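You operate a simulated robot arm through the tools that you are given. There is no shell and no other tool. Be economical: measure what you need, move in short steps, check, and stop when the job is done.

You run a simulated robot arm. Do the job below in one go: nothing can be reset, and whatever is moved stays where it is left.

TASK
Oil the bare patch on the loose head, then lay the head in the top of the short cask.
Fine: wooden brush, oil from the green tin; put the brush back.

The check looks at the end state, three seconds after you hand in, the way a careful person would. Anything else that was tipped, shoved, dropped, spilled or broken makes it a failure.

THE ROBOT
A 6-joint arm with a two-finger parallel gripper, fixed in place. Base frame: the origin is at the foot of the arm, x ahead of it, y to its left, z up; the work surface is at about z = 600. Lengths are in mm, angles in degrees, forces in N, time in s.
With the tool pointing down near the work surface it reaches from about 100 to 680 mm from the base axis. Its first joint turns from -66.0 to 66.0 degrees. Payload 2.45 kg.
The tool frame sits at the grasp point between the pads (the TCP): z along the fingers, y along the line on which they close. The tips reach 24 mm beyond it. The gripper opens to 68 mm. The fingers are 17 mm wide and 10 mm thick; the gripper's body (40 by 70 mm) begins 41 mm behind the TCP.
Orientation is that of the tool frame in the base frame, as [roll, pitch, yaw] about the fixed x, y, z axes, in that order (R = Rz(yaw) Ry(pitch) Rx(roll)). With the fingers straight down and closing along the base's y, the tool's x points along the base's -x, its y along +y and its z along -z.

THE INTERFACE
- The arm moves only by the tool nudge_tool. Its argument "deltas" is a list of rows, each a list of 7 numbers: the turn, a rotation vector about the tool's x, y, z in units of 5 degrees (1.0 is 5 degrees), then the shift along the tool's x, y, z in units of 25 mm (1.0 is 25 mm), then the closure, from 0 (fully open) to 1 (shut). In form: [[ax, ay, az, tx, ty, tz, jaw], ...]. A call has 1 to 8 rows; each row shifts and turns the commanded pose from where the row before left it, along the tool's axes as they then stand. A call with a number of a shift or a turn outside -1 to 1 is refused whole. Each row takes 0.2 s and may step no farther than 50 mm and 8.6 degrees from the row before; otherwise, or with a gripper value out of range, the whole call is refused. Where a pose cannot be reached the arm comes as near as it can. A force on the tool above 40 N (or 10 N above the force at the start of the call, whichever is more), or a blocked arm, ends the call early, and 0.2 s more pass. The fingers move at their own pace (about 108 mm/s each) and stop on an object; they squeeze with about 33 N. The grip force told is the motor's: it shows also when the fingers shut on nothing. Time passes only in rows, and 0.2 s behind the last, so rows that do not move let the fingers close. The reply holds the time, the measured pose of the TCP, the force on the tool along the base axes, the opening and the grip force, in the units named above and with some noise, and new pictures: "show" is both (left out), scene, wrist or none.
- Cameras (640 x 400 px; columns grow to the right, rows downward): "scene" is fixed at [150.1, 404.7, 1455.6]; the picture's right is [-0.87, -0.49, 0.00], its down [-0.31, 0.56, -0.77] and it looks along [0.38, -0.67, -0.64] (base axes); focal length 278 px, centre (320, 200). "wrist" rides on the gripper at [84, 11, -75] in the tool frame; the picture's right is [-0.13, 0.99, 0.00], its down [-0.60, -0.08, -0.79] and it looks along [-0.79, -0.10, 0.61] (tool axes); focal length 251 px, centre (320, 200). There is no depth. A picture from a camera that has moved, and an enlarged one, comes with that camera's place and axes in the base frame and with its lens.
- zoom(camera, box): a new picture of the part [left, top, right, bottom] of that camera's present view, enlarged. No time passes.
- close_job(): hands the job in; it is judged then, once.

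Work in short steps. Places have to be worked out from the pictures, the camera data and where the tool is seen: move nearer, look again, correct. Check each grasp and each placing, and mend what went wrong. You have 120 turns and 170 pictures in all, those below and enlarged ones among them. Open the gripper and draw the arm clear of the work before you hand the job in, unless the task says otherwise; then end with one line.

The tools are called after "Emit:" by a JSON object that holds its "api" and its "payload". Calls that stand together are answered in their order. nudge_tool: Moves the arm, as the interface text tells. Its arguments: {"type":"object","properties":{"deltas":{"type":"array"},"show":{"type":"string","enum":["both","scene","wrist","none"]}},"required":["deltas"]} The other tools are called the same way: zoom (camera, box) takes an enlarged picture of a part of a camera's view; close_job () hands the job in.

At the start:

```text
t: 0.0
tcp_pos: [485.0, -136.4, 1214.5]
tool_rot: [-180.0, 0.1, -180.0]
force: [0.1, 0.0, -0.1]
opening: 67.9
gripper_force: 0.1
```

scene: 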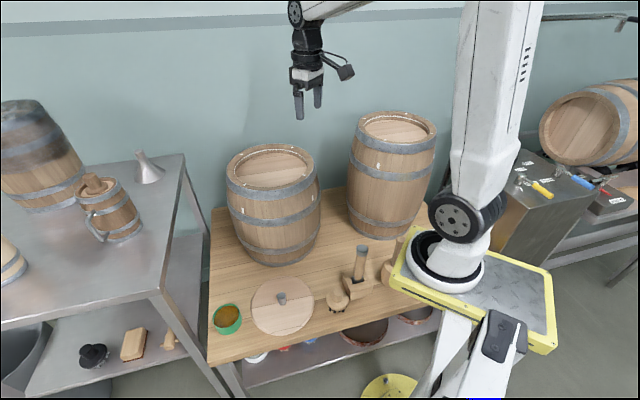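
wrist: 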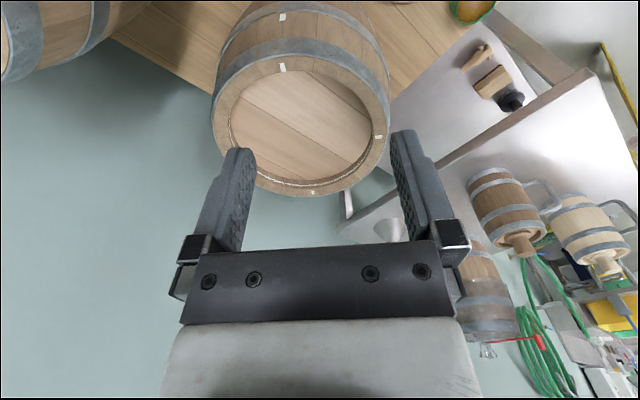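

I'll take enlarged views of the bench first to identify the head, brush, tin and casks.

Emit:
{"api": "zoom", "payload": {"camera": "scene", "box": [200, 230, 440, 380]}}

Emit:
{"api": "zoom", "payload": {"camera": "scene", "box": [210, 90, 450, 240]}}

Emit:
{"api": "zoom", "payload": {"camera": "scene", "box": [310, 230, 430, 330]}}

```text
2.67 times, centred on (320, 305) of scene
camera zoom: at [150.1, 404.7, 1455.6], right [-0.87, -0.49, 0.0], down [-0.31, 0.56, -0.77], along [0.38, -0.67, -0.64], focal length 740 px, centre (320, -80)
```

zoom: 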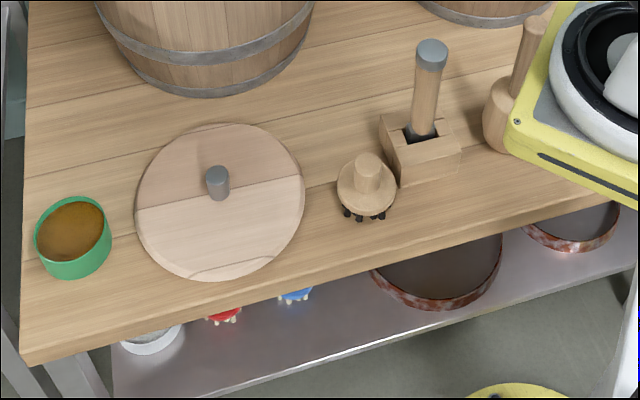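

```text
2.67 times, centred on (330, 165) of scene
camera zoom: at [150.1, 404.7, 1455.6], right [-0.87, -0.49, 0.0], down [-0.31, 0.56, -0.77], along [0.38, -0.67, -0.64], focal length 740 px, centre (293, 293)
```

zoom: 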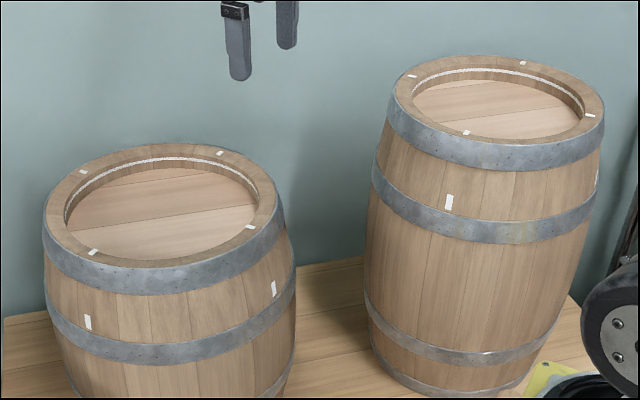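

```text
4.00 times, centred on (370, 280) of scene
camera zoom: at [150.1, 404.7, 1455.6], right [-0.87, -0.49, 0.0], down [-0.31, 0.56, -0.77], along [0.38, -0.67, -0.64], focal length 1110 px, centre (120, -120)
```

zoom: 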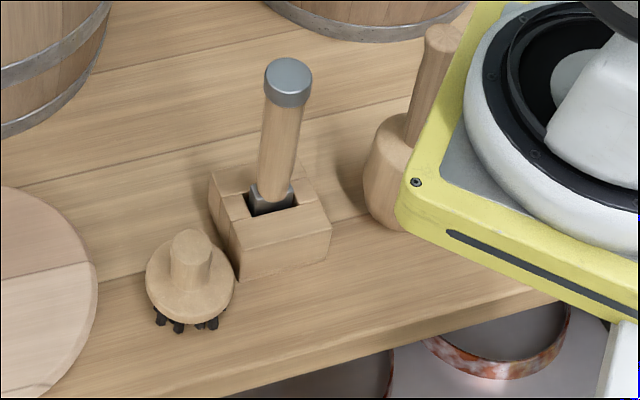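

The head with the grey knob sits near (506,39), the tin near (611,178), the round brush near (337,-37), and the short cask near (660,-185). I'll lower the arm over the bench to look from closer.

Emit:
{"api": "nudge_tool", "payload": {"deltas": [[0, 0, 0, 0.7, 0.8, 1, 0], [0, 0, 0, 0.7, 0.8, 1, 0], [0, 0, 0, 0.7, 0.8, 1, 0], [0, 0, 0, 0.7, 0.8, 1, 0], [0, 0, 0, 0.7, 0.8, 1, 0], [0, 0, 0, 0.7, 0.8, 1, 0], [0, 0, 0, 0.7, 0.8, 1, 0], [0, 0, 0, 0.7, 0.8, 1, 0]], "show": "wrist"}}

```text
t: 1.8
tcp_pos: [350.9, 26.1, 1013.3]
tool_rot: [-180.0, -0.3, -180.0]
force: [0.3, 0.9, 1.1]
opening: 68.1
gripper_force: 0.0
out of reach, approached as far as the arm can: row 8
camera wrist: at [267.5, 38.5, 1088.8], right [0.13, 0.99, 0.0], down [0.61, -0.08, 0.79], along [0.78, -0.1, -0.61], focal length 251 px, centre (320, 200)
```

wrist: 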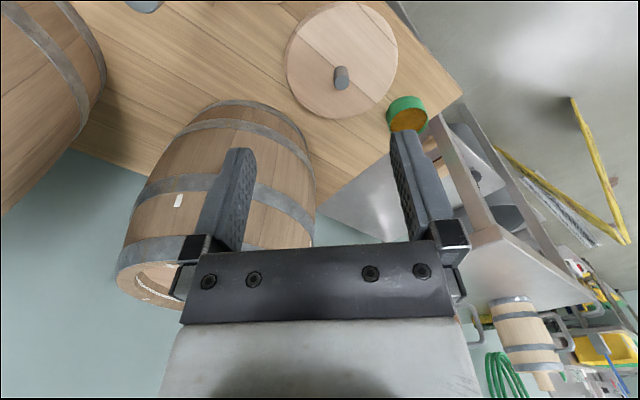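

The head is clearly in view. I'll look at it enlarged, then keep descending.

Emit:
{"api": "zoom", "payload": {"camera": "wrist", "box": [270, 0, 450, 140]}}

Emit:
{"api": "nudge_tool", "payload": {"deltas": [[0, 0, 0, 0, 0, 1, 0], [0, 0, 0, 0, 0, 1, 0], [0, 0, 0, 0, 0, 1, 0], [0, 0, 0, 0, 0, 1, 0], [0, 0, 0, 0.6, -0.3, 1, 0], [0, 0, 0, 1, -0.3, 1, 0], [0, 0, 0, 1, -0.3, 0.5, 0], [0, 0, 0, 1, -0.3, 0, 0]], "show": "wrist"}}

```text
2.86 times, centred on (360, 70) of wrist
camera zoom: at [267.5, 38.5, 1088.8], right [0.13, 0.99, 0.0], down [0.61, -0.08, 0.79], along [0.78, -0.1, -0.61], focal length 718 px, centre (206, 571)
```

zoom: 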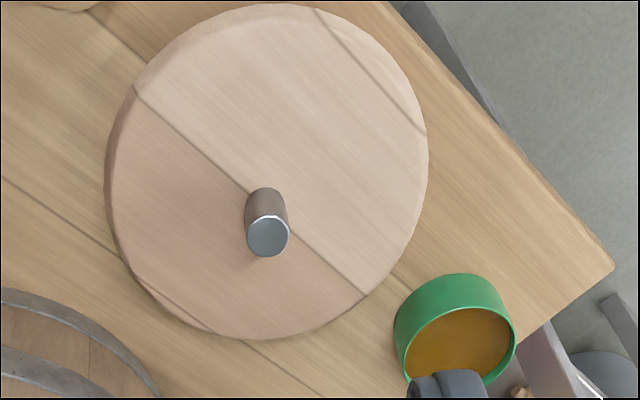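

```text
t: 3.6
tcp_pos: [298.2, -0.9, 826.8]
tool_rot: [-180.0, 0.0, 179.9]
force: [0.0, 0.1, 0.5]
opening: 67.8
gripper_force: 0.1
out of reach, approached as far as the arm can: row 6, 7, 8
camera wrist: at [214.7, 9.0, 900.4], right [0.13, 0.99, 0.0], down [0.6, -0.08, 0.79], along [0.79, -0.1, -0.61], focal length 251 px, centre (320, 200)
```

wrist: 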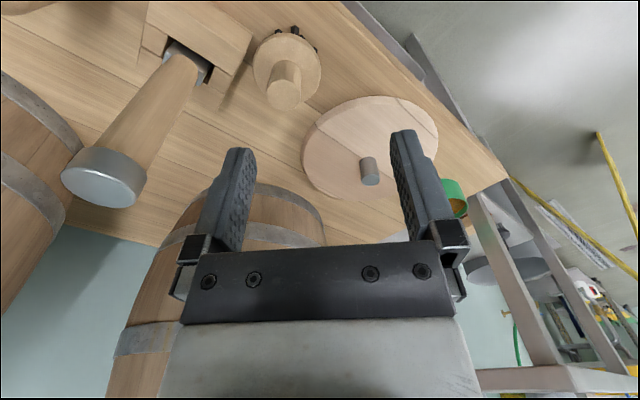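

The round wooden brush with black bristles is at the top of the picture. I'll enlarge it and the head.

Emit:
{"api": "zoom", "payload": {"camera": "wrist", "box": [130, 0, 350, 130]}}

Emit:
{"api": "zoom", "payload": {"camera": "wrist", "box": [290, 80, 470, 220]}}

```text
2.91 times, centred on (240, 65) of wrist
camera zoom: at [214.7, 9.0, 900.4], right [0.13, 0.99, 0.0], down [0.6, -0.08, 0.79], along [0.79, -0.1, -0.61], focal length 731 px, centre (553, 593)
```

zoom: 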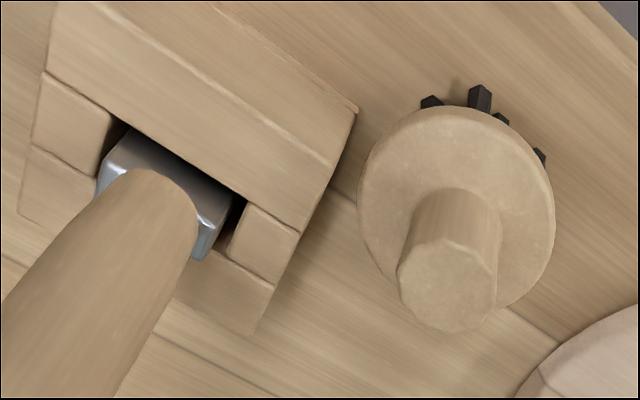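

```text
2.86 times, centred on (380, 150) of wrist
camera zoom: at [214.7, 9.0, 900.4], right [0.13, 0.99, 0.0], down [0.6, -0.08, 0.79], along [0.79, -0.1, -0.61], focal length 718 px, centre (149, 343)
```

zoom: 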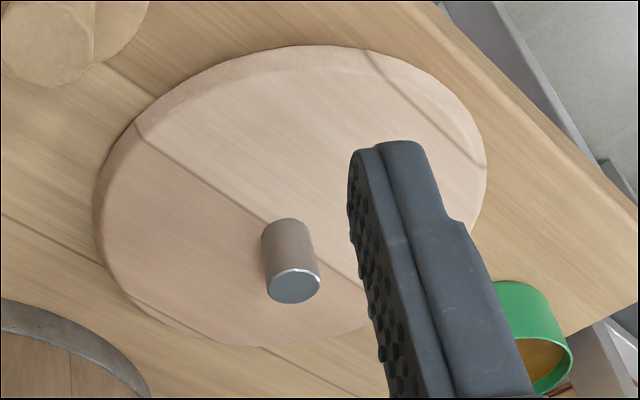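

The brush's knob stands near (341,-43) with its top at about z=680. Next I'll bring the camera over the head to find the bare patch.

Emit:
{"api": "nudge_tool", "payload": {"deltas": [[0, 0, 0, -1, 0.3, 0.3, 0], [0, 0, 0, -1, 0.3, 0.3, 0], [0, 0, 0, -1, 0.3, 0.3, 0], [0, 0, 0, -1, 0.3, 0.2, 0], [0, 0, 0, -0.5, 0.3, 0, 0], [0, 0, 0, 0, 0, 0, 0]], "show": "wrist"}}

```text
t: 5.0
tcp_pos: [411.3, 35.5, 798.0]
tool_rot: [179.9, 0.0, 179.9]
force: [-0.1, 0.4, 0.5]
opening: 68.0
gripper_force: 0.1
camera wrist: at [328.0, 47.1, 873.5], right [0.13, 0.99, 0.0], down [0.6, -0.08, 0.79], along [0.79, -0.1, -0.61], focal length 251 px, centre (320, 200)
```

wrist: 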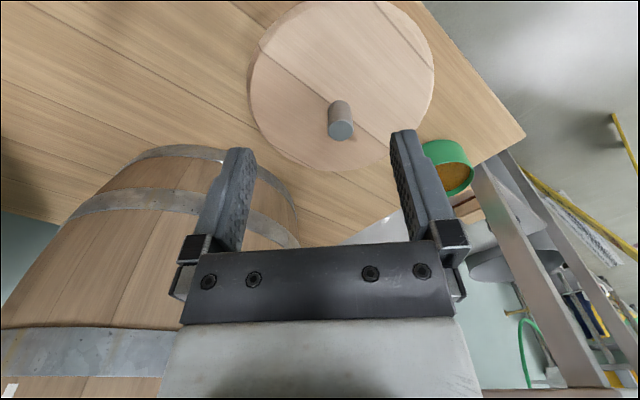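

I'll enlarge the head and the tin.

Emit:
{"api": "zoom", "payload": {"camera": "wrist", "box": [240, 0, 450, 170]}}

Emit:
{"api": "zoom", "payload": {"camera": "wrist", "box": [400, 120, 500, 220]}}

```text
2.35 times, centred on (345, 85) of wrist
camera zoom: at [328.0, 47.1, 873.5], right [0.13, 0.99, 0.0], down [0.6, -0.08, 0.79], along [0.79, -0.1, -0.61], focal length 592 px, centre (261, 471)
```

zoom: 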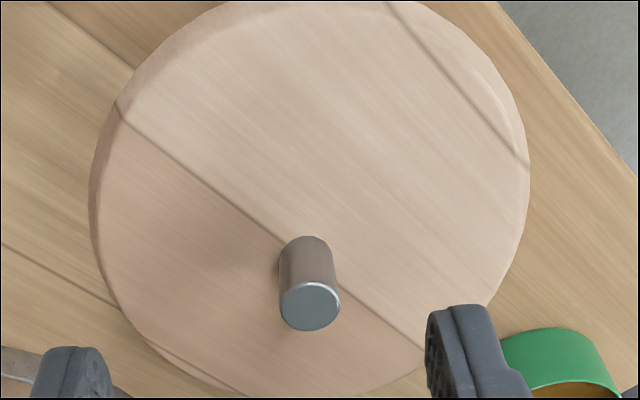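

```text
4.00 times, centred on (450, 170) of wrist
camera zoom: at [328.0, 47.1, 873.5], right [0.13, 0.99, 0.0], down [0.6, -0.08, 0.79], along [0.79, -0.1, -0.61], focal length 1006 px, centre (-200, 320)
```

zoom: 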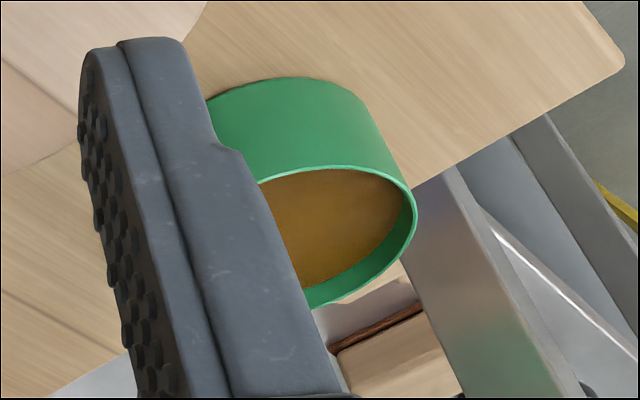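

The bare patch is the paler half of the head, on the -x/+y side of a seam running at about 43° through the knob at (491,48). Now I'll go above the brush.

Emit:
{"api": "nudge_tool", "payload": {"deltas": [[0, 0, 0, 0.7, -0.8, 0.38, 0], [0, 0, 0, 0.7, -0.8, 0.38, 0], [0, 0, 0, 0.7, -0.8, 0.38, 0], [0, 0, 0, 0.7, -0.74, 0.38, 0], [0, 0, 0, 0, 0, 0, 0]], "show": "both"}}

```text
t: 6.2
tcp_pos: [341.4, -45.3, 759.9]
tool_rot: [-180.0, 0.0, 179.9]
force: [0.2, 0.6, 0.1]
opening: 67.9
gripper_force: 0.0
camera wrist: at [256.9, -33.5, 835.0], right [0.13, 0.99, 0.0], down [0.6, -0.08, 0.79], along [0.79, -0.1, -0.61], focal length 251 px, centre (320, 200)
```

scene: 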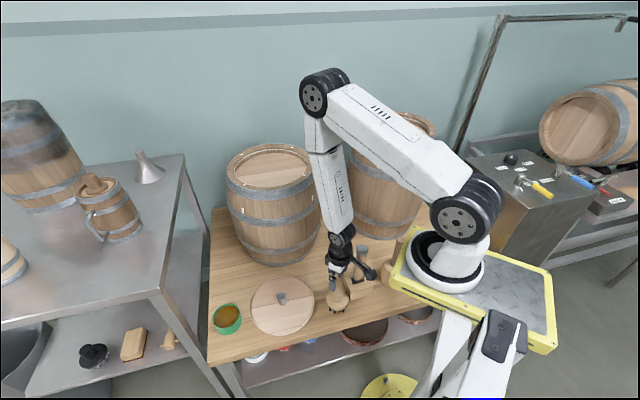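
wrist: 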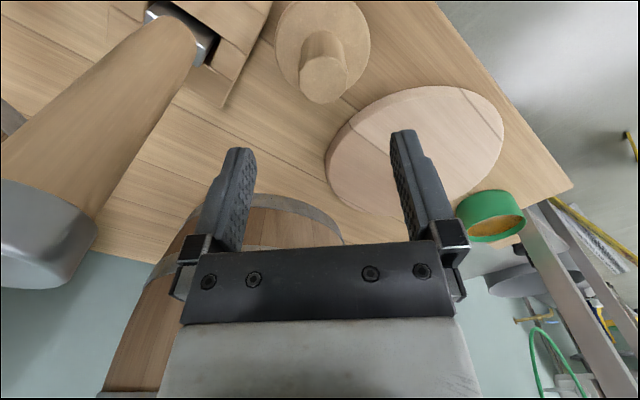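

The knob axis reads about (339,-41). I'll descend halfway and recheck.

Emit:
{"api": "nudge_tool", "payload": {"deltas": [[0, 0, 0, 0.1, 0.16, 0.9, 0], [0, 0, 0, 0, 0, 0.9, 0], [0, 0, 0, 0, 0, 0, 0]], "show": "wrist"}}

Emit:
{"api": "zoom", "payload": {"camera": "scene", "box": [290, 240, 390, 330]}}

```text
t: 7.0
tcp_pos: [337.7, -42.1, 713.1]
tool_rot: [-180.0, 0.0, 179.9]
force: [0.1, 0.0, -0.1]
opening: 68.1
gripper_force: 0.1
camera wrist: at [254.4, -29.9, 788.3], right [0.13, 0.99, 0.0], down [0.6, -0.08, 0.79], along [0.79, -0.1, -0.61], focal length 251 px, centre (320, 200)
```

wrist: 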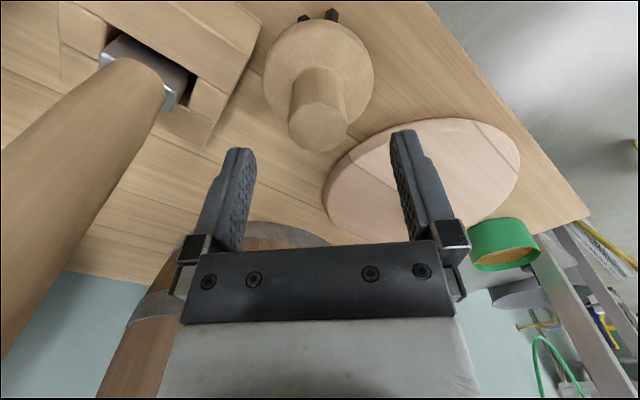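

```text
4.44 times, centred on (340, 285) of scene
camera zoom: at [150.1, 404.7, 1455.6], right [-0.87, -0.49, 0.0], down [-0.31, 0.56, -0.77], along [0.38, -0.67, -0.64], focal length 1233 px, centre (231, -178)
```

zoom: 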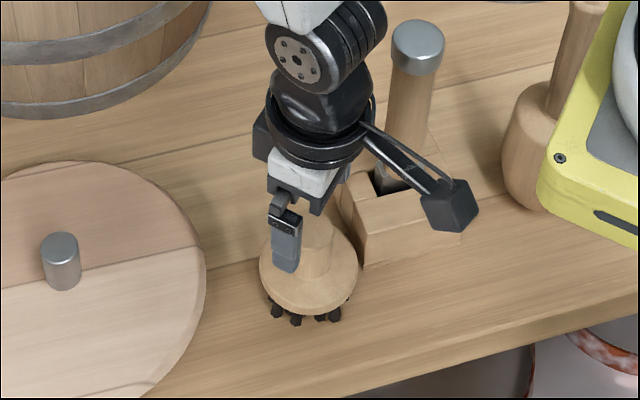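

The knob is coaxial with the disc near (343,-41), with its top at z≈661. I'll lower the open fingers around it to about z=658.

Emit:
{"api": "nudge_tool", "payload": {"deltas": [[0, 0, 0, -0.22, 0.02, 0.8, 0], [0, 0, 0, 0, 0, 0.8, 0], [0, 0, 0, 0, 0, 0.6, 0], [0, 0, 0, 0, 0, 0, 0]], "show": "wrist"}}

Emit:
{"api": "zoom", "payload": {"camera": "scene", "box": [300, 250, 380, 330]}}

```text
t: 8.0
tcp_pos: [344.7, -40.1, 660.3]
tool_rot: [-180.0, 0.0, -180.0]
force: [-0.5, -0.5, 5.7]
opening: 68.0
gripper_force: 0.0
camera wrist: at [260.7, -28.2, 734.2], right [0.13, 0.99, 0.0], down [0.6, -0.08, 0.79], along [0.79, -0.1, -0.61], focal length 251 px, centre (320, 200)
```

wrist: 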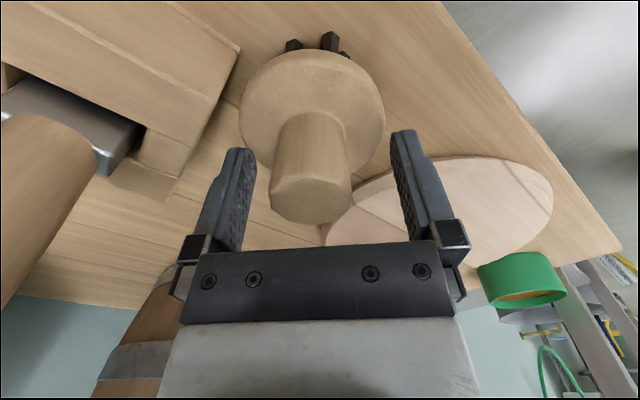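

```text
5.00 times, centred on (340, 290) of scene
camera zoom: at [150.1, 404.8, 1455.6], right [-0.87, -0.49, 0.0], down [-0.31, 0.56, -0.77], along [0.38, -0.67, -0.64], focal length 1387 px, centre (220, -250)
```

zoom: 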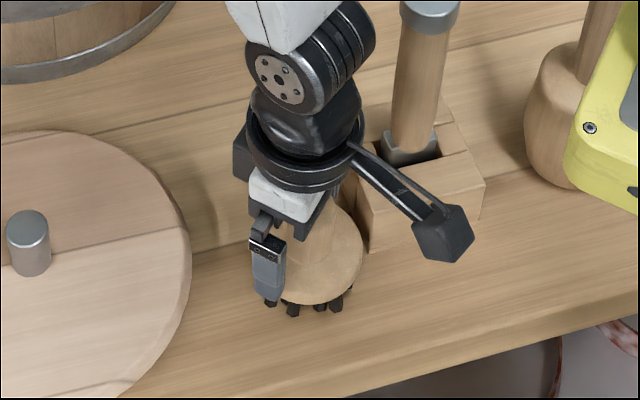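

The brush appears a few mm to lower x and y than the TCP, and there is a slight 5.7 N vertical reading. I'll lift a bit, shift, and recheck the force.

Emit:
{"api": "nudge_tool", "payload": {"deltas": [[0, 0, 0, 0.2, -0.12, -0.2, 0], [0, 0, 0, 0, 0, 0, 0]], "show": "wrist"}}

```text
t: 8.6
tcp_pos: [339.0, -44.2, 665.5]
tool_rot: [-180.0, 0.0, -179.9]
force: [0.3, 0.8, 0.3]
opening: 67.8
gripper_force: 0.1
camera wrist: at [255.7, -31.6, 739.7], right [0.13, 0.99, 0.0], down [0.6, -0.08, 0.79], along [0.79, -0.1, -0.61], focal length 251 px, centre (320, 200)
```

wrist: 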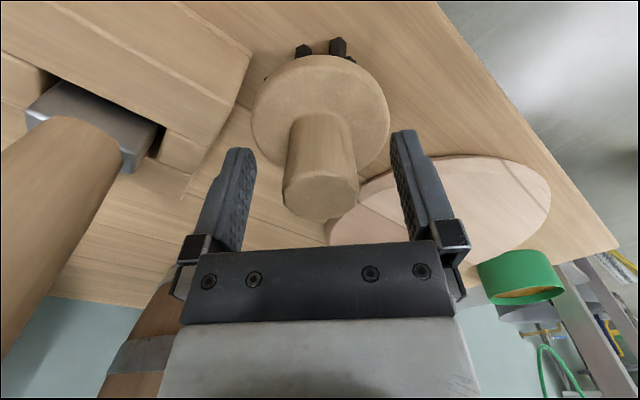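

The contact force is gone, so the tips were just touching the disc at z≈636, and the knob is now centred. I'll close here.

Emit:
{"api": "nudge_tool", "payload": {"deltas": [[0, 0, 0, 0, 0, 0, 0.5], [0, 0, 0, 0, 0, 0, 1], [0, 0, 0, 0, 0, 0, 1], [0, 0, 0, 0, 0, 0, 1]], "show": "wrist"}}

```text
t: 9.6
tcp_pos: [338.8, -42.9, 666.6]
tool_rot: [-180.0, 0.0, 179.9]
force: [-0.2, 0.4, 2.0]
opening: 32.0
gripper_force: 33.0
camera wrist: at [255.7, -31.6, 739.7], right [0.13, 0.99, 0.0], down [0.6, -0.08, 0.79], along [0.79, -0.1, -0.61], focal length 251 px, centre (320, 200)
```

wrist: 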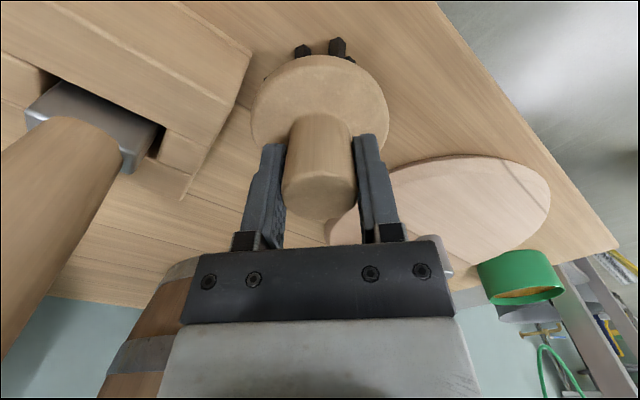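

The brush is gripped (32 mm, 33 N) at (339,-43.5,666), with bristles on the bench, so they reach 66 mm below the TCP. I'll lift it and look.

Emit:
{"api": "nudge_tool", "payload": {"deltas": [[0, 0, 0, 0, 0, -0.5, 1], [0, 0, 0, 0, 0, -1, 1], [0, 0, 0, 0, 0, -1, 1], [0, 0, 0, 0, 0, -1, 1], [0, 0, 0, 0, 0, -0.5, 1]], "show": "both"}}

Emit:
{"api": "zoom", "payload": {"camera": "scene", "box": [280, 220, 400, 320]}}

```text
t: 10.8
tcp_pos: [338.5, -43.4, 765.9]
tool_rot: [-180.0, 0.1, -180.0]
force: [-0.4, -0.2, -1.1]
opening: 31.8
gripper_force: 33.3
camera wrist: at [254.6, -32.2, 840.8], right [0.13, 0.99, 0.0], down [0.6, -0.08, 0.79], along [0.79, -0.1, -0.61], focal length 251 px, centre (320, 200)
```

scene: 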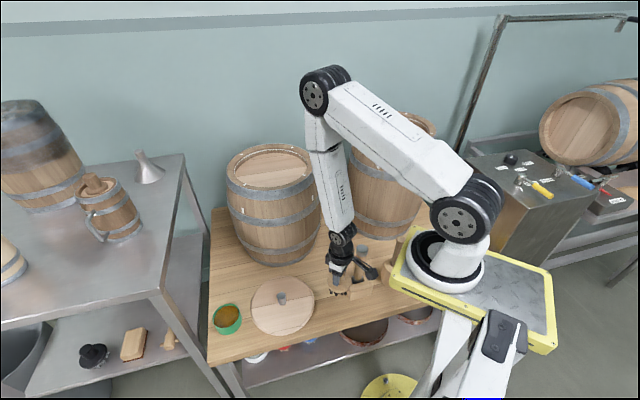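
wrist: 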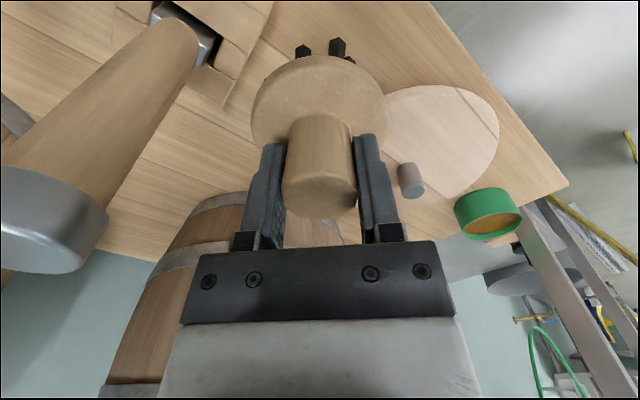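

```text
4.00 times, centred on (340, 270) of scene
camera zoom: at [150.1, 404.7, 1455.6], right [-0.87, -0.49, 0.0], down [-0.31, 0.56, -0.77], along [0.38, -0.67, -0.64], focal length 1110 px, centre (240, -80)
```

zoom: 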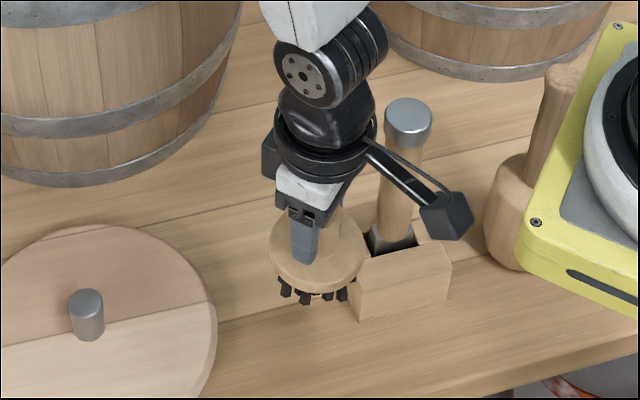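

The brush is securely held. I'll locate the tin accurately using both cameras.

Emit:
{"api": "zoom", "payload": {"camera": "scene", "box": [200, 290, 260, 350]}}

Emit:
{"api": "zoom", "payload": {"camera": "wrist", "box": [440, 170, 540, 260]}}

```text
6.67 times, centred on (230, 320) of scene
camera zoom: at [150.1, 404.7, 1455.6], right [-0.87, -0.49, 0.0], down [-0.31, 0.56, -0.77], along [0.38, -0.67, -0.64], focal length 1850 px, centre (920, -600)
```

zoom: 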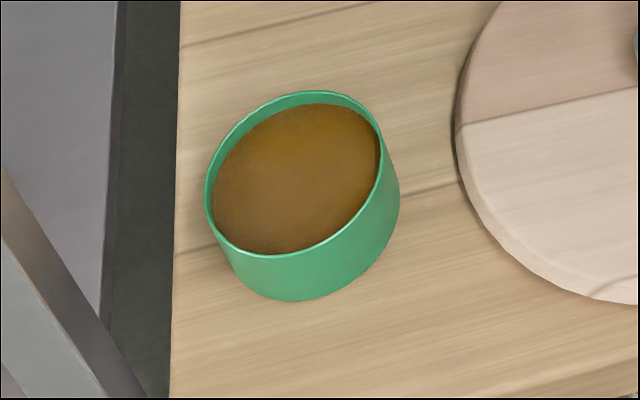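

```text
4.44 times, centred on (490, 215) of wrist
camera zoom: at [254.6, -32.2, 840.8], right [0.13, 0.99, 0.0], down [0.6, -0.08, 0.79], along [0.79, -0.1, -0.61], focal length 1118 px, centre (-436, 133)
```

zoom: 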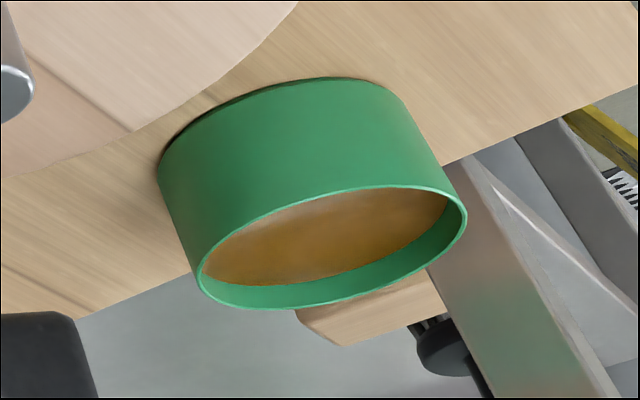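

The tin's rim centre is about (609,178,641), with oil roughly 10 mm below it. I'll carry the brush over at z≈766.

Emit:
{"api": "nudge_tool", "payload": {"deltas": [[0, 0, 0, -1, 0.82, 0, 1], [0, 0, 0, -1, 0.82, 0, 1], [0, 0, 0, -1, 0.82, 0, 1], [0, 0, 0, -1, 0.82, 0, 1], [0, 0, 0, -1, 0.82, 0, 1], [0, 0, 0, -1, 0.82, 0, 1], [0, 0, 0, -1, 0.82, 0, 1], [0, 0, 0, -1, 0.82, 0, 1]], "show": "none"}}

Emit:
{"api": "nudge_tool", "payload": {"deltas": [[0, 0, 0, -1, 0.82, 0, 1], [0, 0, 0, -1, 0.82, 0, 1], [0, 0, 0, -0.82, 0.65, 0.5, 1], [0, 0, 0, 0, 0, 0.5, 1], [0, 0, 0, 0, 0, 0, 1]], "show": "both"}}

Emit:
{"api": "zoom", "payload": {"camera": "scene", "box": [180, 260, 280, 350]}}

```text
t: 12.6
tcp_pos: [539.3, 122.1, 768.1]
tool_rot: [180.0, -0.2, -180.0]
force: [0.5, -0.2, -1.4]
opening: 31.7
gripper_force: 32.4
```

```text
t: 13.8
tcp_pos: [611.0, 179.2, 741.2]
tool_rot: [179.9, 0.0, 180.0]
force: [-0.1, -0.7, -0.2]
opening: 31.8
gripper_force: 33.2
camera wrist: at [527.4, 190.4, 815.1], right [0.13, 0.99, 0.0], down [0.6, -0.08, 0.79], along [0.79, -0.1, -0.61], focal length 251 px, centre (320, 200)
```

scene: 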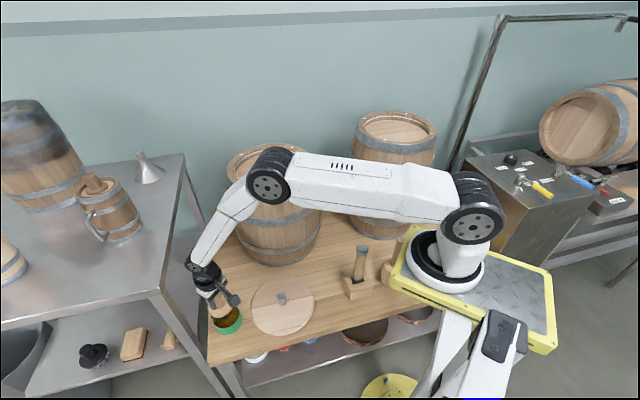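
wrist: 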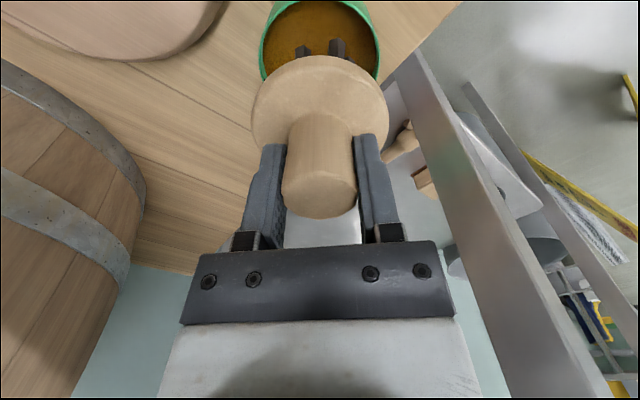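

```text
4.44 times, centred on (230, 305) of scene
camera zoom: at [150.2, 404.8, 1455.6], right [-0.87, -0.49, 0.0], down [-0.31, 0.56, -0.77], along [0.38, -0.67, -0.64], focal length 1233 px, centre (720, -267)
```

zoom: 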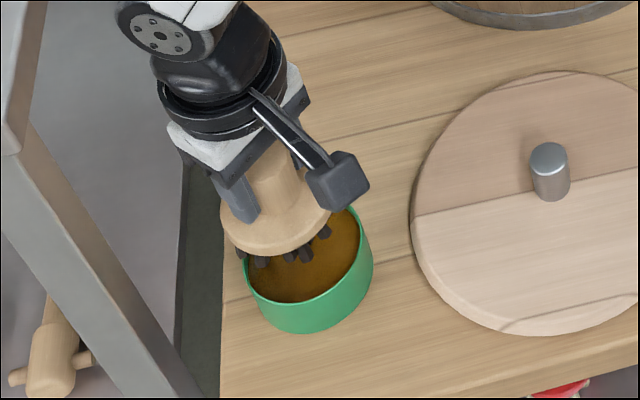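

I'll check the rim edge in the wrist picture to settle the tin's x.

Emit:
{"api": "zoom", "payload": {"camera": "wrist", "box": [240, 0, 400, 100]}}

```text
4.00 times, centred on (320, 50) of wrist
camera zoom: at [527.4, 190.4, 815.1], right [0.13, 0.99, 0.0], down [0.6, -0.08, 0.79], along [0.79, -0.1, -0.61], focal length 1006 px, centre (320, 800)
```

zoom: 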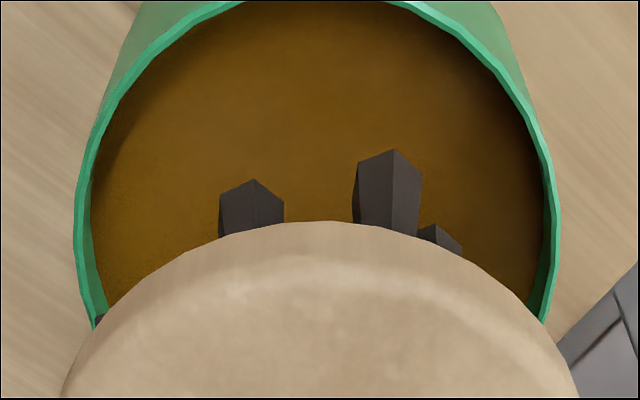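

The rim lines up with the TCP. I'll dip so the bristle tips reach about z=618.

Emit:
{"api": "nudge_tool", "payload": {"deltas": [[0, 0, 0, 0, 0, 0.8, 1], [0, 0, 0, 0, 0, 0.8, 1], [0, 0, 0, 0, 0, 0.68, 1], [0, 0, 0, 0, 0, 0, 1]], "show": "both"}}

Emit:
{"api": "zoom", "payload": {"camera": "scene", "box": [180, 270, 270, 350]}}

```text
t: 14.6
tcp_pos: [619.4, 180.7, 699.1]
tool_rot: [179.6, 0.9, 180.0]
force: [-0.6, 1.3, 10.4]
opening: 31.9
gripper_force: 33.1
stopped in row 3: the force on the tool passed its limit (the readings are from after the stop); the commanded pose is now the measured one
camera wrist: at [534.8, 192.9, 772.1], right [0.13, 0.99, 0.01], down [0.59, -0.08, 0.8], along [0.8, -0.1, -0.6], focal length 251 px, centre (320, 200)
```

scene: 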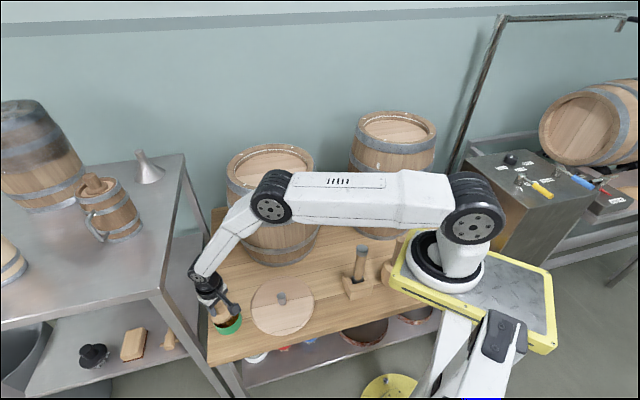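
wrist: 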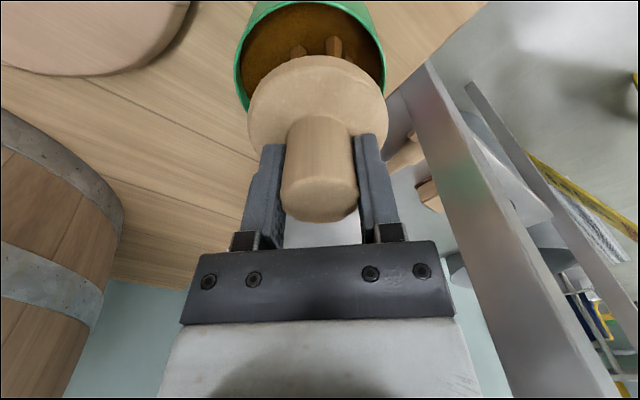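

```text
5.00 times, centred on (225, 310) of scene
camera zoom: at [149.9, 404.7, 1455.6], right [-0.87, -0.49, 0.0], down [-0.31, 0.56, -0.77], along [0.38, -0.67, -0.64], focal length 1387 px, centre (795, -350)
```

zoom: 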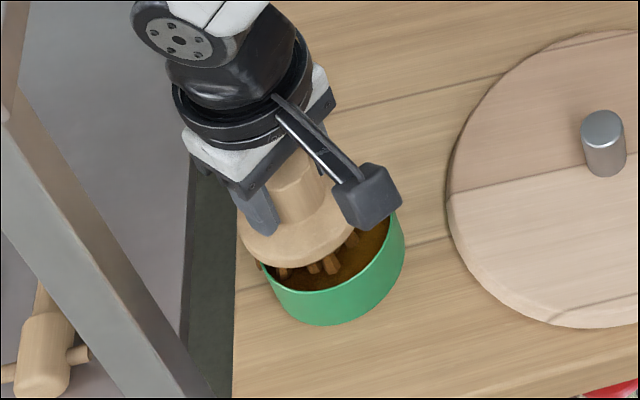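

Contact stopped me, with the bristle edge likely touching the far rim, but the tufts have already turned oil-brown. The tin seems unmoved. I'll lift straight up and check.

Emit:
{"api": "nudge_tool", "payload": {"deltas": [[0, 0, 0, 0.1, 0, -0.3, 1], [0, 0, 0, 0.1, 0, -0.7, 1], [0, -0.18, 0, 0, 0, -1, 1], [0, 0, 0, 0, 0, -0.5, 1], [0, 0, 0, 0, 0, 0, 1]], "show": "wrist"}}

Emit:
{"api": "zoom", "payload": {"camera": "scene", "box": [180, 260, 270, 350]}}

Emit:
{"api": "zoom", "payload": {"camera": "wrist", "box": [240, 0, 400, 100]}}

```text
t: 15.8
tcp_pos: [611.1, 179.7, 759.0]
tool_rot: [179.6, 1.6, 180.0]
force: [0.0, -0.4, -0.9]
opening: 32.2
gripper_force: 32.8
camera wrist: at [526.1, 191.8, 831.4], right [0.13, 0.99, 0.01], down [0.58, -0.08, 0.81], along [0.8, -0.1, -0.59], focal length 251 px, centre (320, 200)
```

wrist: 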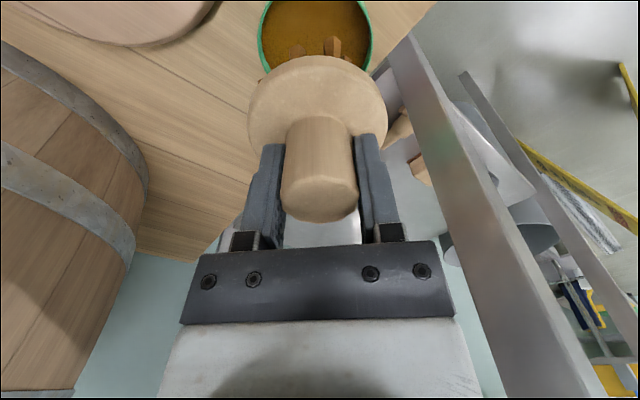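

```text
4.44 times, centred on (225, 305) of scene
camera zoom: at [150.1, 404.8, 1455.6], right [-0.87, -0.49, 0.0], down [-0.31, 0.56, -0.77], along [0.38, -0.67, -0.64], focal length 1233 px, centre (742, -267)
```

zoom: 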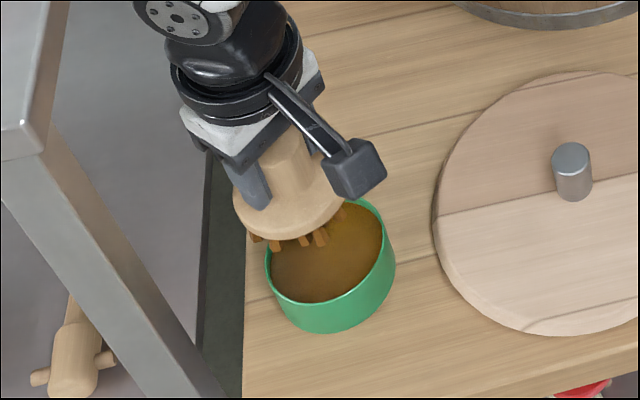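

```text
4.00 times, centred on (320, 50) of wrist
camera zoom: at [526.1, 191.8, 831.4], right [0.13, 0.99, 0.01], down [0.58, -0.08, 0.81], along [0.8, -0.1, -0.59], focal length 1006 px, centre (320, 800)
```

zoom: 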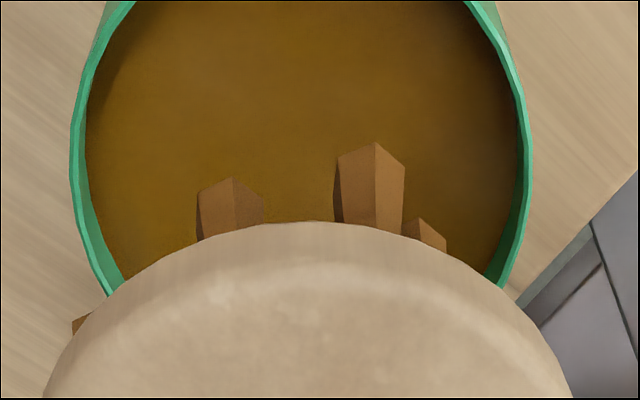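

All the tufts are oiled and the tin hasn't moved. Now I'll level the tool and carry the brush over the pale half, to about (423,61).

Emit:
{"api": "nudge_tool", "payload": {"deltas": [[0, 0.32, 0, 0.94, -0.6, 0, 1], [0, 0, 0, 0.94, -0.6, 0, 1], [0, 0, 0, 0.94, -0.6, 0, 1], [0, 0, 0, 0.94, -0.6, 0, 1], [0, 0, 0, 0.94, -0.6, 0.2, 1], [0, 0, 0, 0.94, -0.6, 0.4, 1], [0, 0, 0, 0.94, -0.6, 0.5, 1], [0, 0, 0, 0.94, -0.6, 0.5, 1]], "show": "none"}}

Emit:
{"api": "nudge_tool", "payload": {"deltas": [[0, 0, 0, 0, 0, 0.4, 1], [0, 0, 0, 0, 0, 0, 1]], "show": "both"}}

Emit:
{"api": "zoom", "payload": {"camera": "scene", "box": [230, 240, 340, 350]}}

```text
t: 17.6
tcp_pos: [424.1, 59.0, 719.6]
tool_rot: [179.6, -0.1, 179.9]
force: [0.5, 0.5, -1.6]
opening: 32.3
gripper_force: 33.1
```

```text
t: 18.2
tcp_pos: [424.2, 59.8, 708.6]
tool_rot: [179.7, 0.1, -179.9]
force: [0.3, 0.4, -1.0]
opening: 32.1
gripper_force: 32.9
camera wrist: at [340.9, 71.9, 783.6], right [0.13, 0.99, 0.0], down [0.6, -0.08, 0.79], along [0.79, -0.1, -0.61], focal length 251 px, centre (320, 200)
```

scene: 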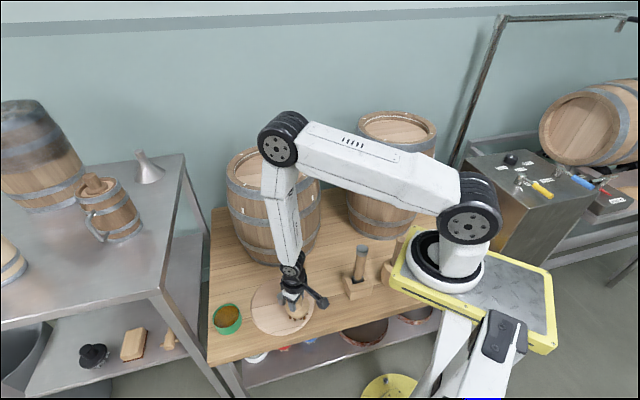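
wrist: 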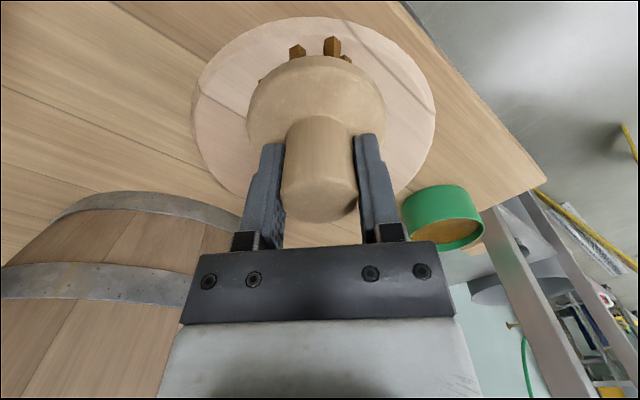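

```text
3.64 times, centred on (285, 295) of scene
camera zoom: at [150.1, 404.7, 1455.6], right [-0.87, -0.49, 0.0], down [-0.31, 0.56, -0.77], along [0.38, -0.67, -0.64], focal length 1009 px, centre (447, -146)
```

zoom: 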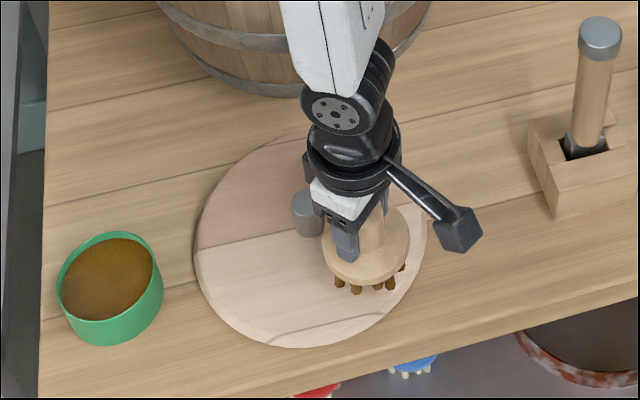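

The brush is positioned over the pale half. I'll descend gently to find contact.

Emit:
{"api": "nudge_tool", "payload": {"deltas": [[0, 0, 0, 0, 0, 0.25, 1], [0, 0, 0, 0, 0, 0.25, 1], [0, 0, 0, 0, 0, 0.15, 1], [0, 0, 0, 0, 0, 0, 1]], "show": "wrist"}}

```text
t: 19.2
tcp_pos: [423.4, 60.9, 691.5]
tool_rot: [179.7, 0.1, -180.0]
force: [1.0, -0.3, -1.3]
opening: 31.7
gripper_force: 32.7
camera wrist: at [340.5, 72.2, 766.8], right [0.13, 0.99, 0.0], down [0.6, -0.08, 0.79], along [0.79, -0.1, -0.61], focal length 251 px, centre (320, 200)
```

wrist: 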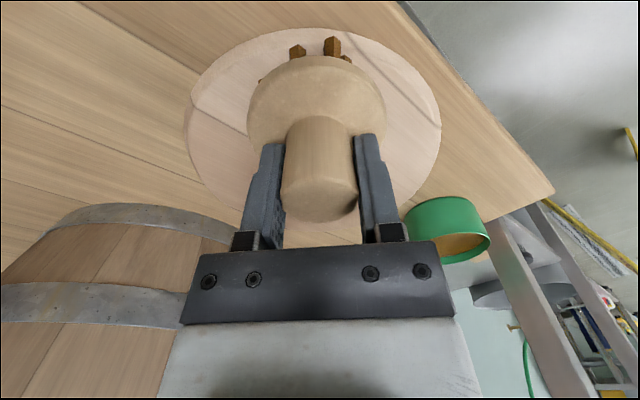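

No contact yet; I'll go down in small steps.

Emit:
{"api": "nudge_tool", "payload": {"deltas": [[0, 0, 0, 0, 0, 0.12, 1], [0, 0, 0, 0, 0, 0.12, 1], [0, 0, 0, 0, 0, 0, 1]], "show": "wrist"}}

```text
t: 20.0
tcp_pos: [424.3, 61.0, 685.4]
tool_rot: [179.7, 0.0, 179.8]
force: [-0.3, 0.1, -1.0]
opening: 32.1
gripper_force: 32.9
camera wrist: at [340.2, 72.0, 760.7], right [0.13, 0.99, 0.0], down [0.6, -0.08, 0.79], along [0.79, -0.1, -0.61], focal length 251 px, centre (320, 200)
```

wrist: 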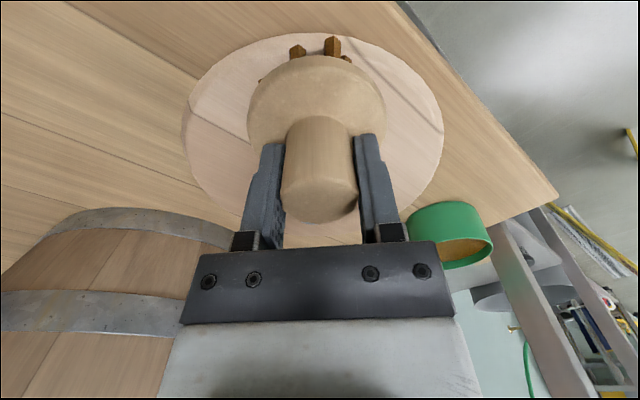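

Emit:
{"api": "nudge_tool", "payload": {"deltas": [[0, 0, 0, 0, 0, 0.08, 1], [0, 0, 0, 0, 0, 0.08, 1], [0, 0, 0, 0, 0, 0, 1]], "show": "none"}}

Emit:
{"api": "zoom", "payload": {"camera": "wrist", "box": [170, 0, 450, 200]}}

Emit:
{"api": "zoom", "payload": {"camera": "scene", "box": [240, 260, 340, 350]}}

```text
t: 20.8
tcp_pos: [424.2, 60.4, 681.9]
tool_rot: [179.7, -0.1, 180.0]
force: [0.2, 0.2, -0.9]
opening: 31.9
gripper_force: 33.1
```

```text
2.00 times, centred on (310, 100) of wrist
camera zoom: at [340.4, 72.2, 757.6], right [0.13, 0.99, 0.0], down [0.6, -0.08, 0.79], along [0.79, -0.1, -0.61], focal length 503 px, centre (340, 400)
```

zoom: 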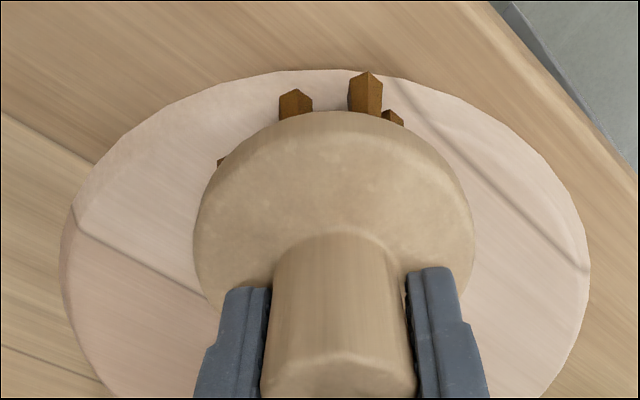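

```text
4.44 times, centred on (290, 305) of scene
camera zoom: at [150.1, 404.7, 1455.6], right [-0.87, -0.49, 0.0], down [-0.31, 0.56, -0.77], along [0.38, -0.67, -0.64], focal length 1233 px, centre (453, -267)
```

zoom: 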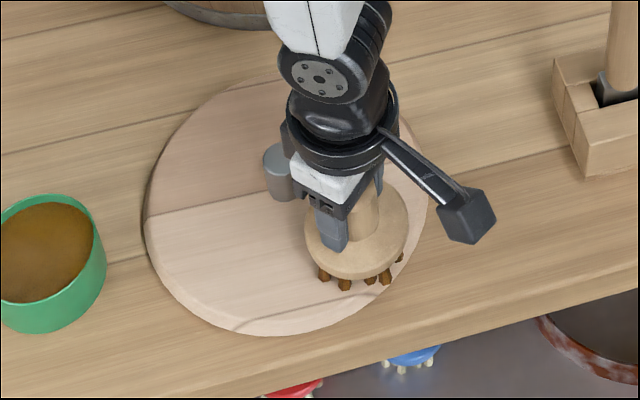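

Emit:
{"api": "nudge_tool", "payload": {"deltas": [[0, 0, 0, 0, 0, 0.06, 1], [0, 0, 0, 0, 0, 0.06, 1], [0, 0, 0, 0, 0, 0, 1]], "show": "wrist"}}

```text
t: 21.6
tcp_pos: [423.7, 60.3, 681.8]
tool_rot: [179.7, 0.0, 180.0]
force: [-5.8, -7.4, 36.0]
opening: 32.1
gripper_force: 33.0
camera wrist: at [340.2, 72.0, 755.7], right [0.13, 0.99, 0.01], down [0.6, -0.08, 0.79], along [0.79, -0.1, -0.61], focal length 251 px, centre (320, 200)
```

wrist: 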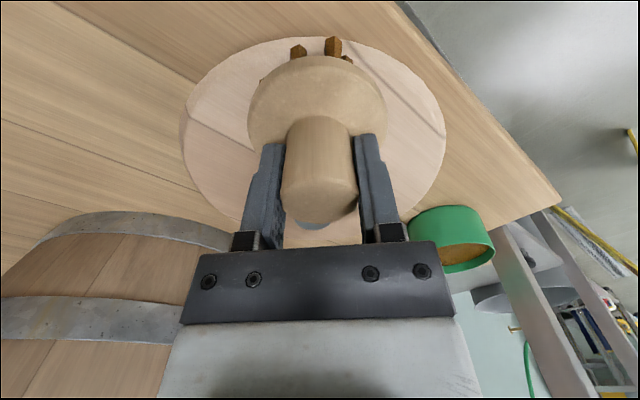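

Contact occurs at TCP z≈682, so the head's top is at ≈616. I'll ease off to a light press, then stroke along the seam direction.

Emit:
{"api": "nudge_tool", "payload": {"deltas": [[0, 0, 0, 0, 0, -0.065, 1], [0, 0, 0, 0, 0, 0, 1]], "show": "none"}}

Emit:
{"api": "nudge_tool", "payload": {"deltas": [[0, 0, 0, -0.35, 0.325, 0, 1], [0, 0, 0, -0.35, 0.325, 0, 1], [0, 0, 0, -0.35, 0.325, 0, 1]], "show": "wrist"}}

Emit:
{"api": "zoom", "payload": {"camera": "scene", "box": [240, 260, 340, 350]}}

```text
t: 22.2
tcp_pos: [422.4, 61.3, 681.3]
tool_rot: [179.7, 0.0, -179.9]
force: [-1.2, -3.7, 8.6]
opening: 31.9
gripper_force: 33.3
```

```text
t: 23.0
tcp_pos: [450.5, 85.9, 681.2]
tool_rot: [179.9, 0.1, 179.9]
force: [-0.6, -0.7, -0.9]
opening: 32.0
gripper_force: 32.9
camera wrist: at [367.0, 97.6, 756.2], right [0.13, 0.99, 0.0], down [0.6, -0.08, 0.79], along [0.79, -0.1, -0.61], focal length 251 px, centre (320, 200)
```

wrist: 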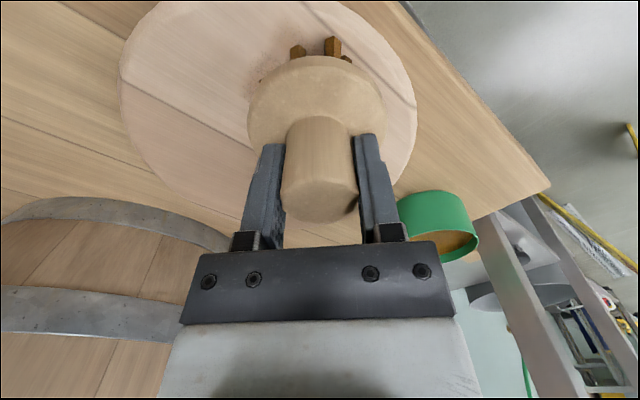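

```text
4.44 times, centred on (290, 305) of scene
camera zoom: at [150.1, 404.7, 1455.6], right [-0.87, -0.49, 0.0], down [-0.31, 0.56, -0.77], along [0.38, -0.67, -0.64], focal length 1233 px, centre (453, -267)
```

zoom: 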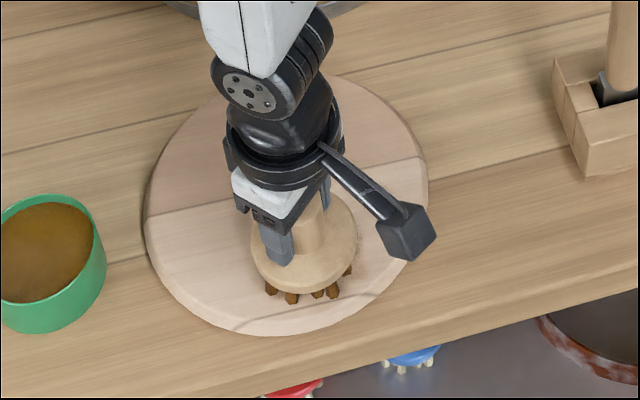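

The swept area is darkening and the head hasn't moved. I'll press slightly and continue the stroke.

Emit:
{"api": "nudge_tool", "payload": {"deltas": [[0, 0, 0, -0.35, 0.325, 0.04, 1], [0, 0, 0, -0.35, 0.325, 0, 1], [0, 0, 0, -0.35, 0.325, 0, 1], [0, 0, 0, -0.35, 0.325, 0, 1], [0, 0, 0, 0, 0, 0, 1]], "show": "wrist"}}

Emit:
{"api": "zoom", "payload": {"camera": "scene", "box": [240, 260, 340, 350]}}

```text
t: 24.2
tcp_pos: [487.2, 117.2, 680.8]
tool_rot: [179.7, 0.0, -180.0]
force: [-2.4, -4.0, 16.0]
opening: 32.1
gripper_force: 33.3
camera wrist: at [403.0, 128.7, 756.0], right [0.13, 0.99, 0.0], down [0.6, -0.08, 0.79], along [0.79, -0.1, -0.61], focal length 251 px, centre (320, 200)
```

wrist: 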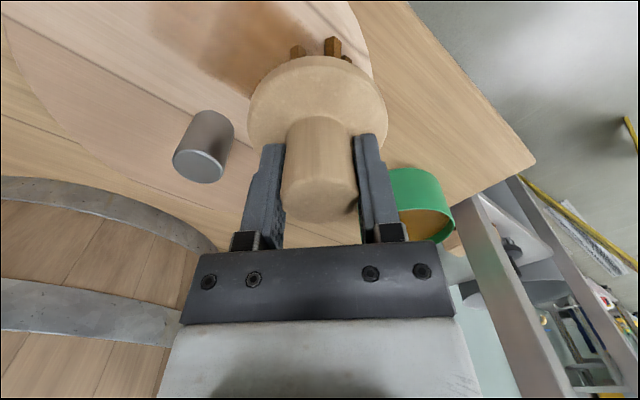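

```text
4.44 times, centred on (290, 305) of scene
camera zoom: at [149.8, 404.6, 1455.6], right [-0.87, -0.49, 0.0], down [-0.31, 0.56, -0.77], along [0.38, -0.67, -0.64], focal length 1233 px, centre (453, -267)
```

zoom: 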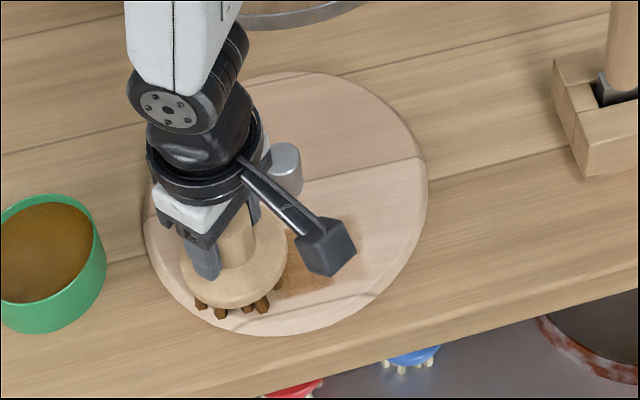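

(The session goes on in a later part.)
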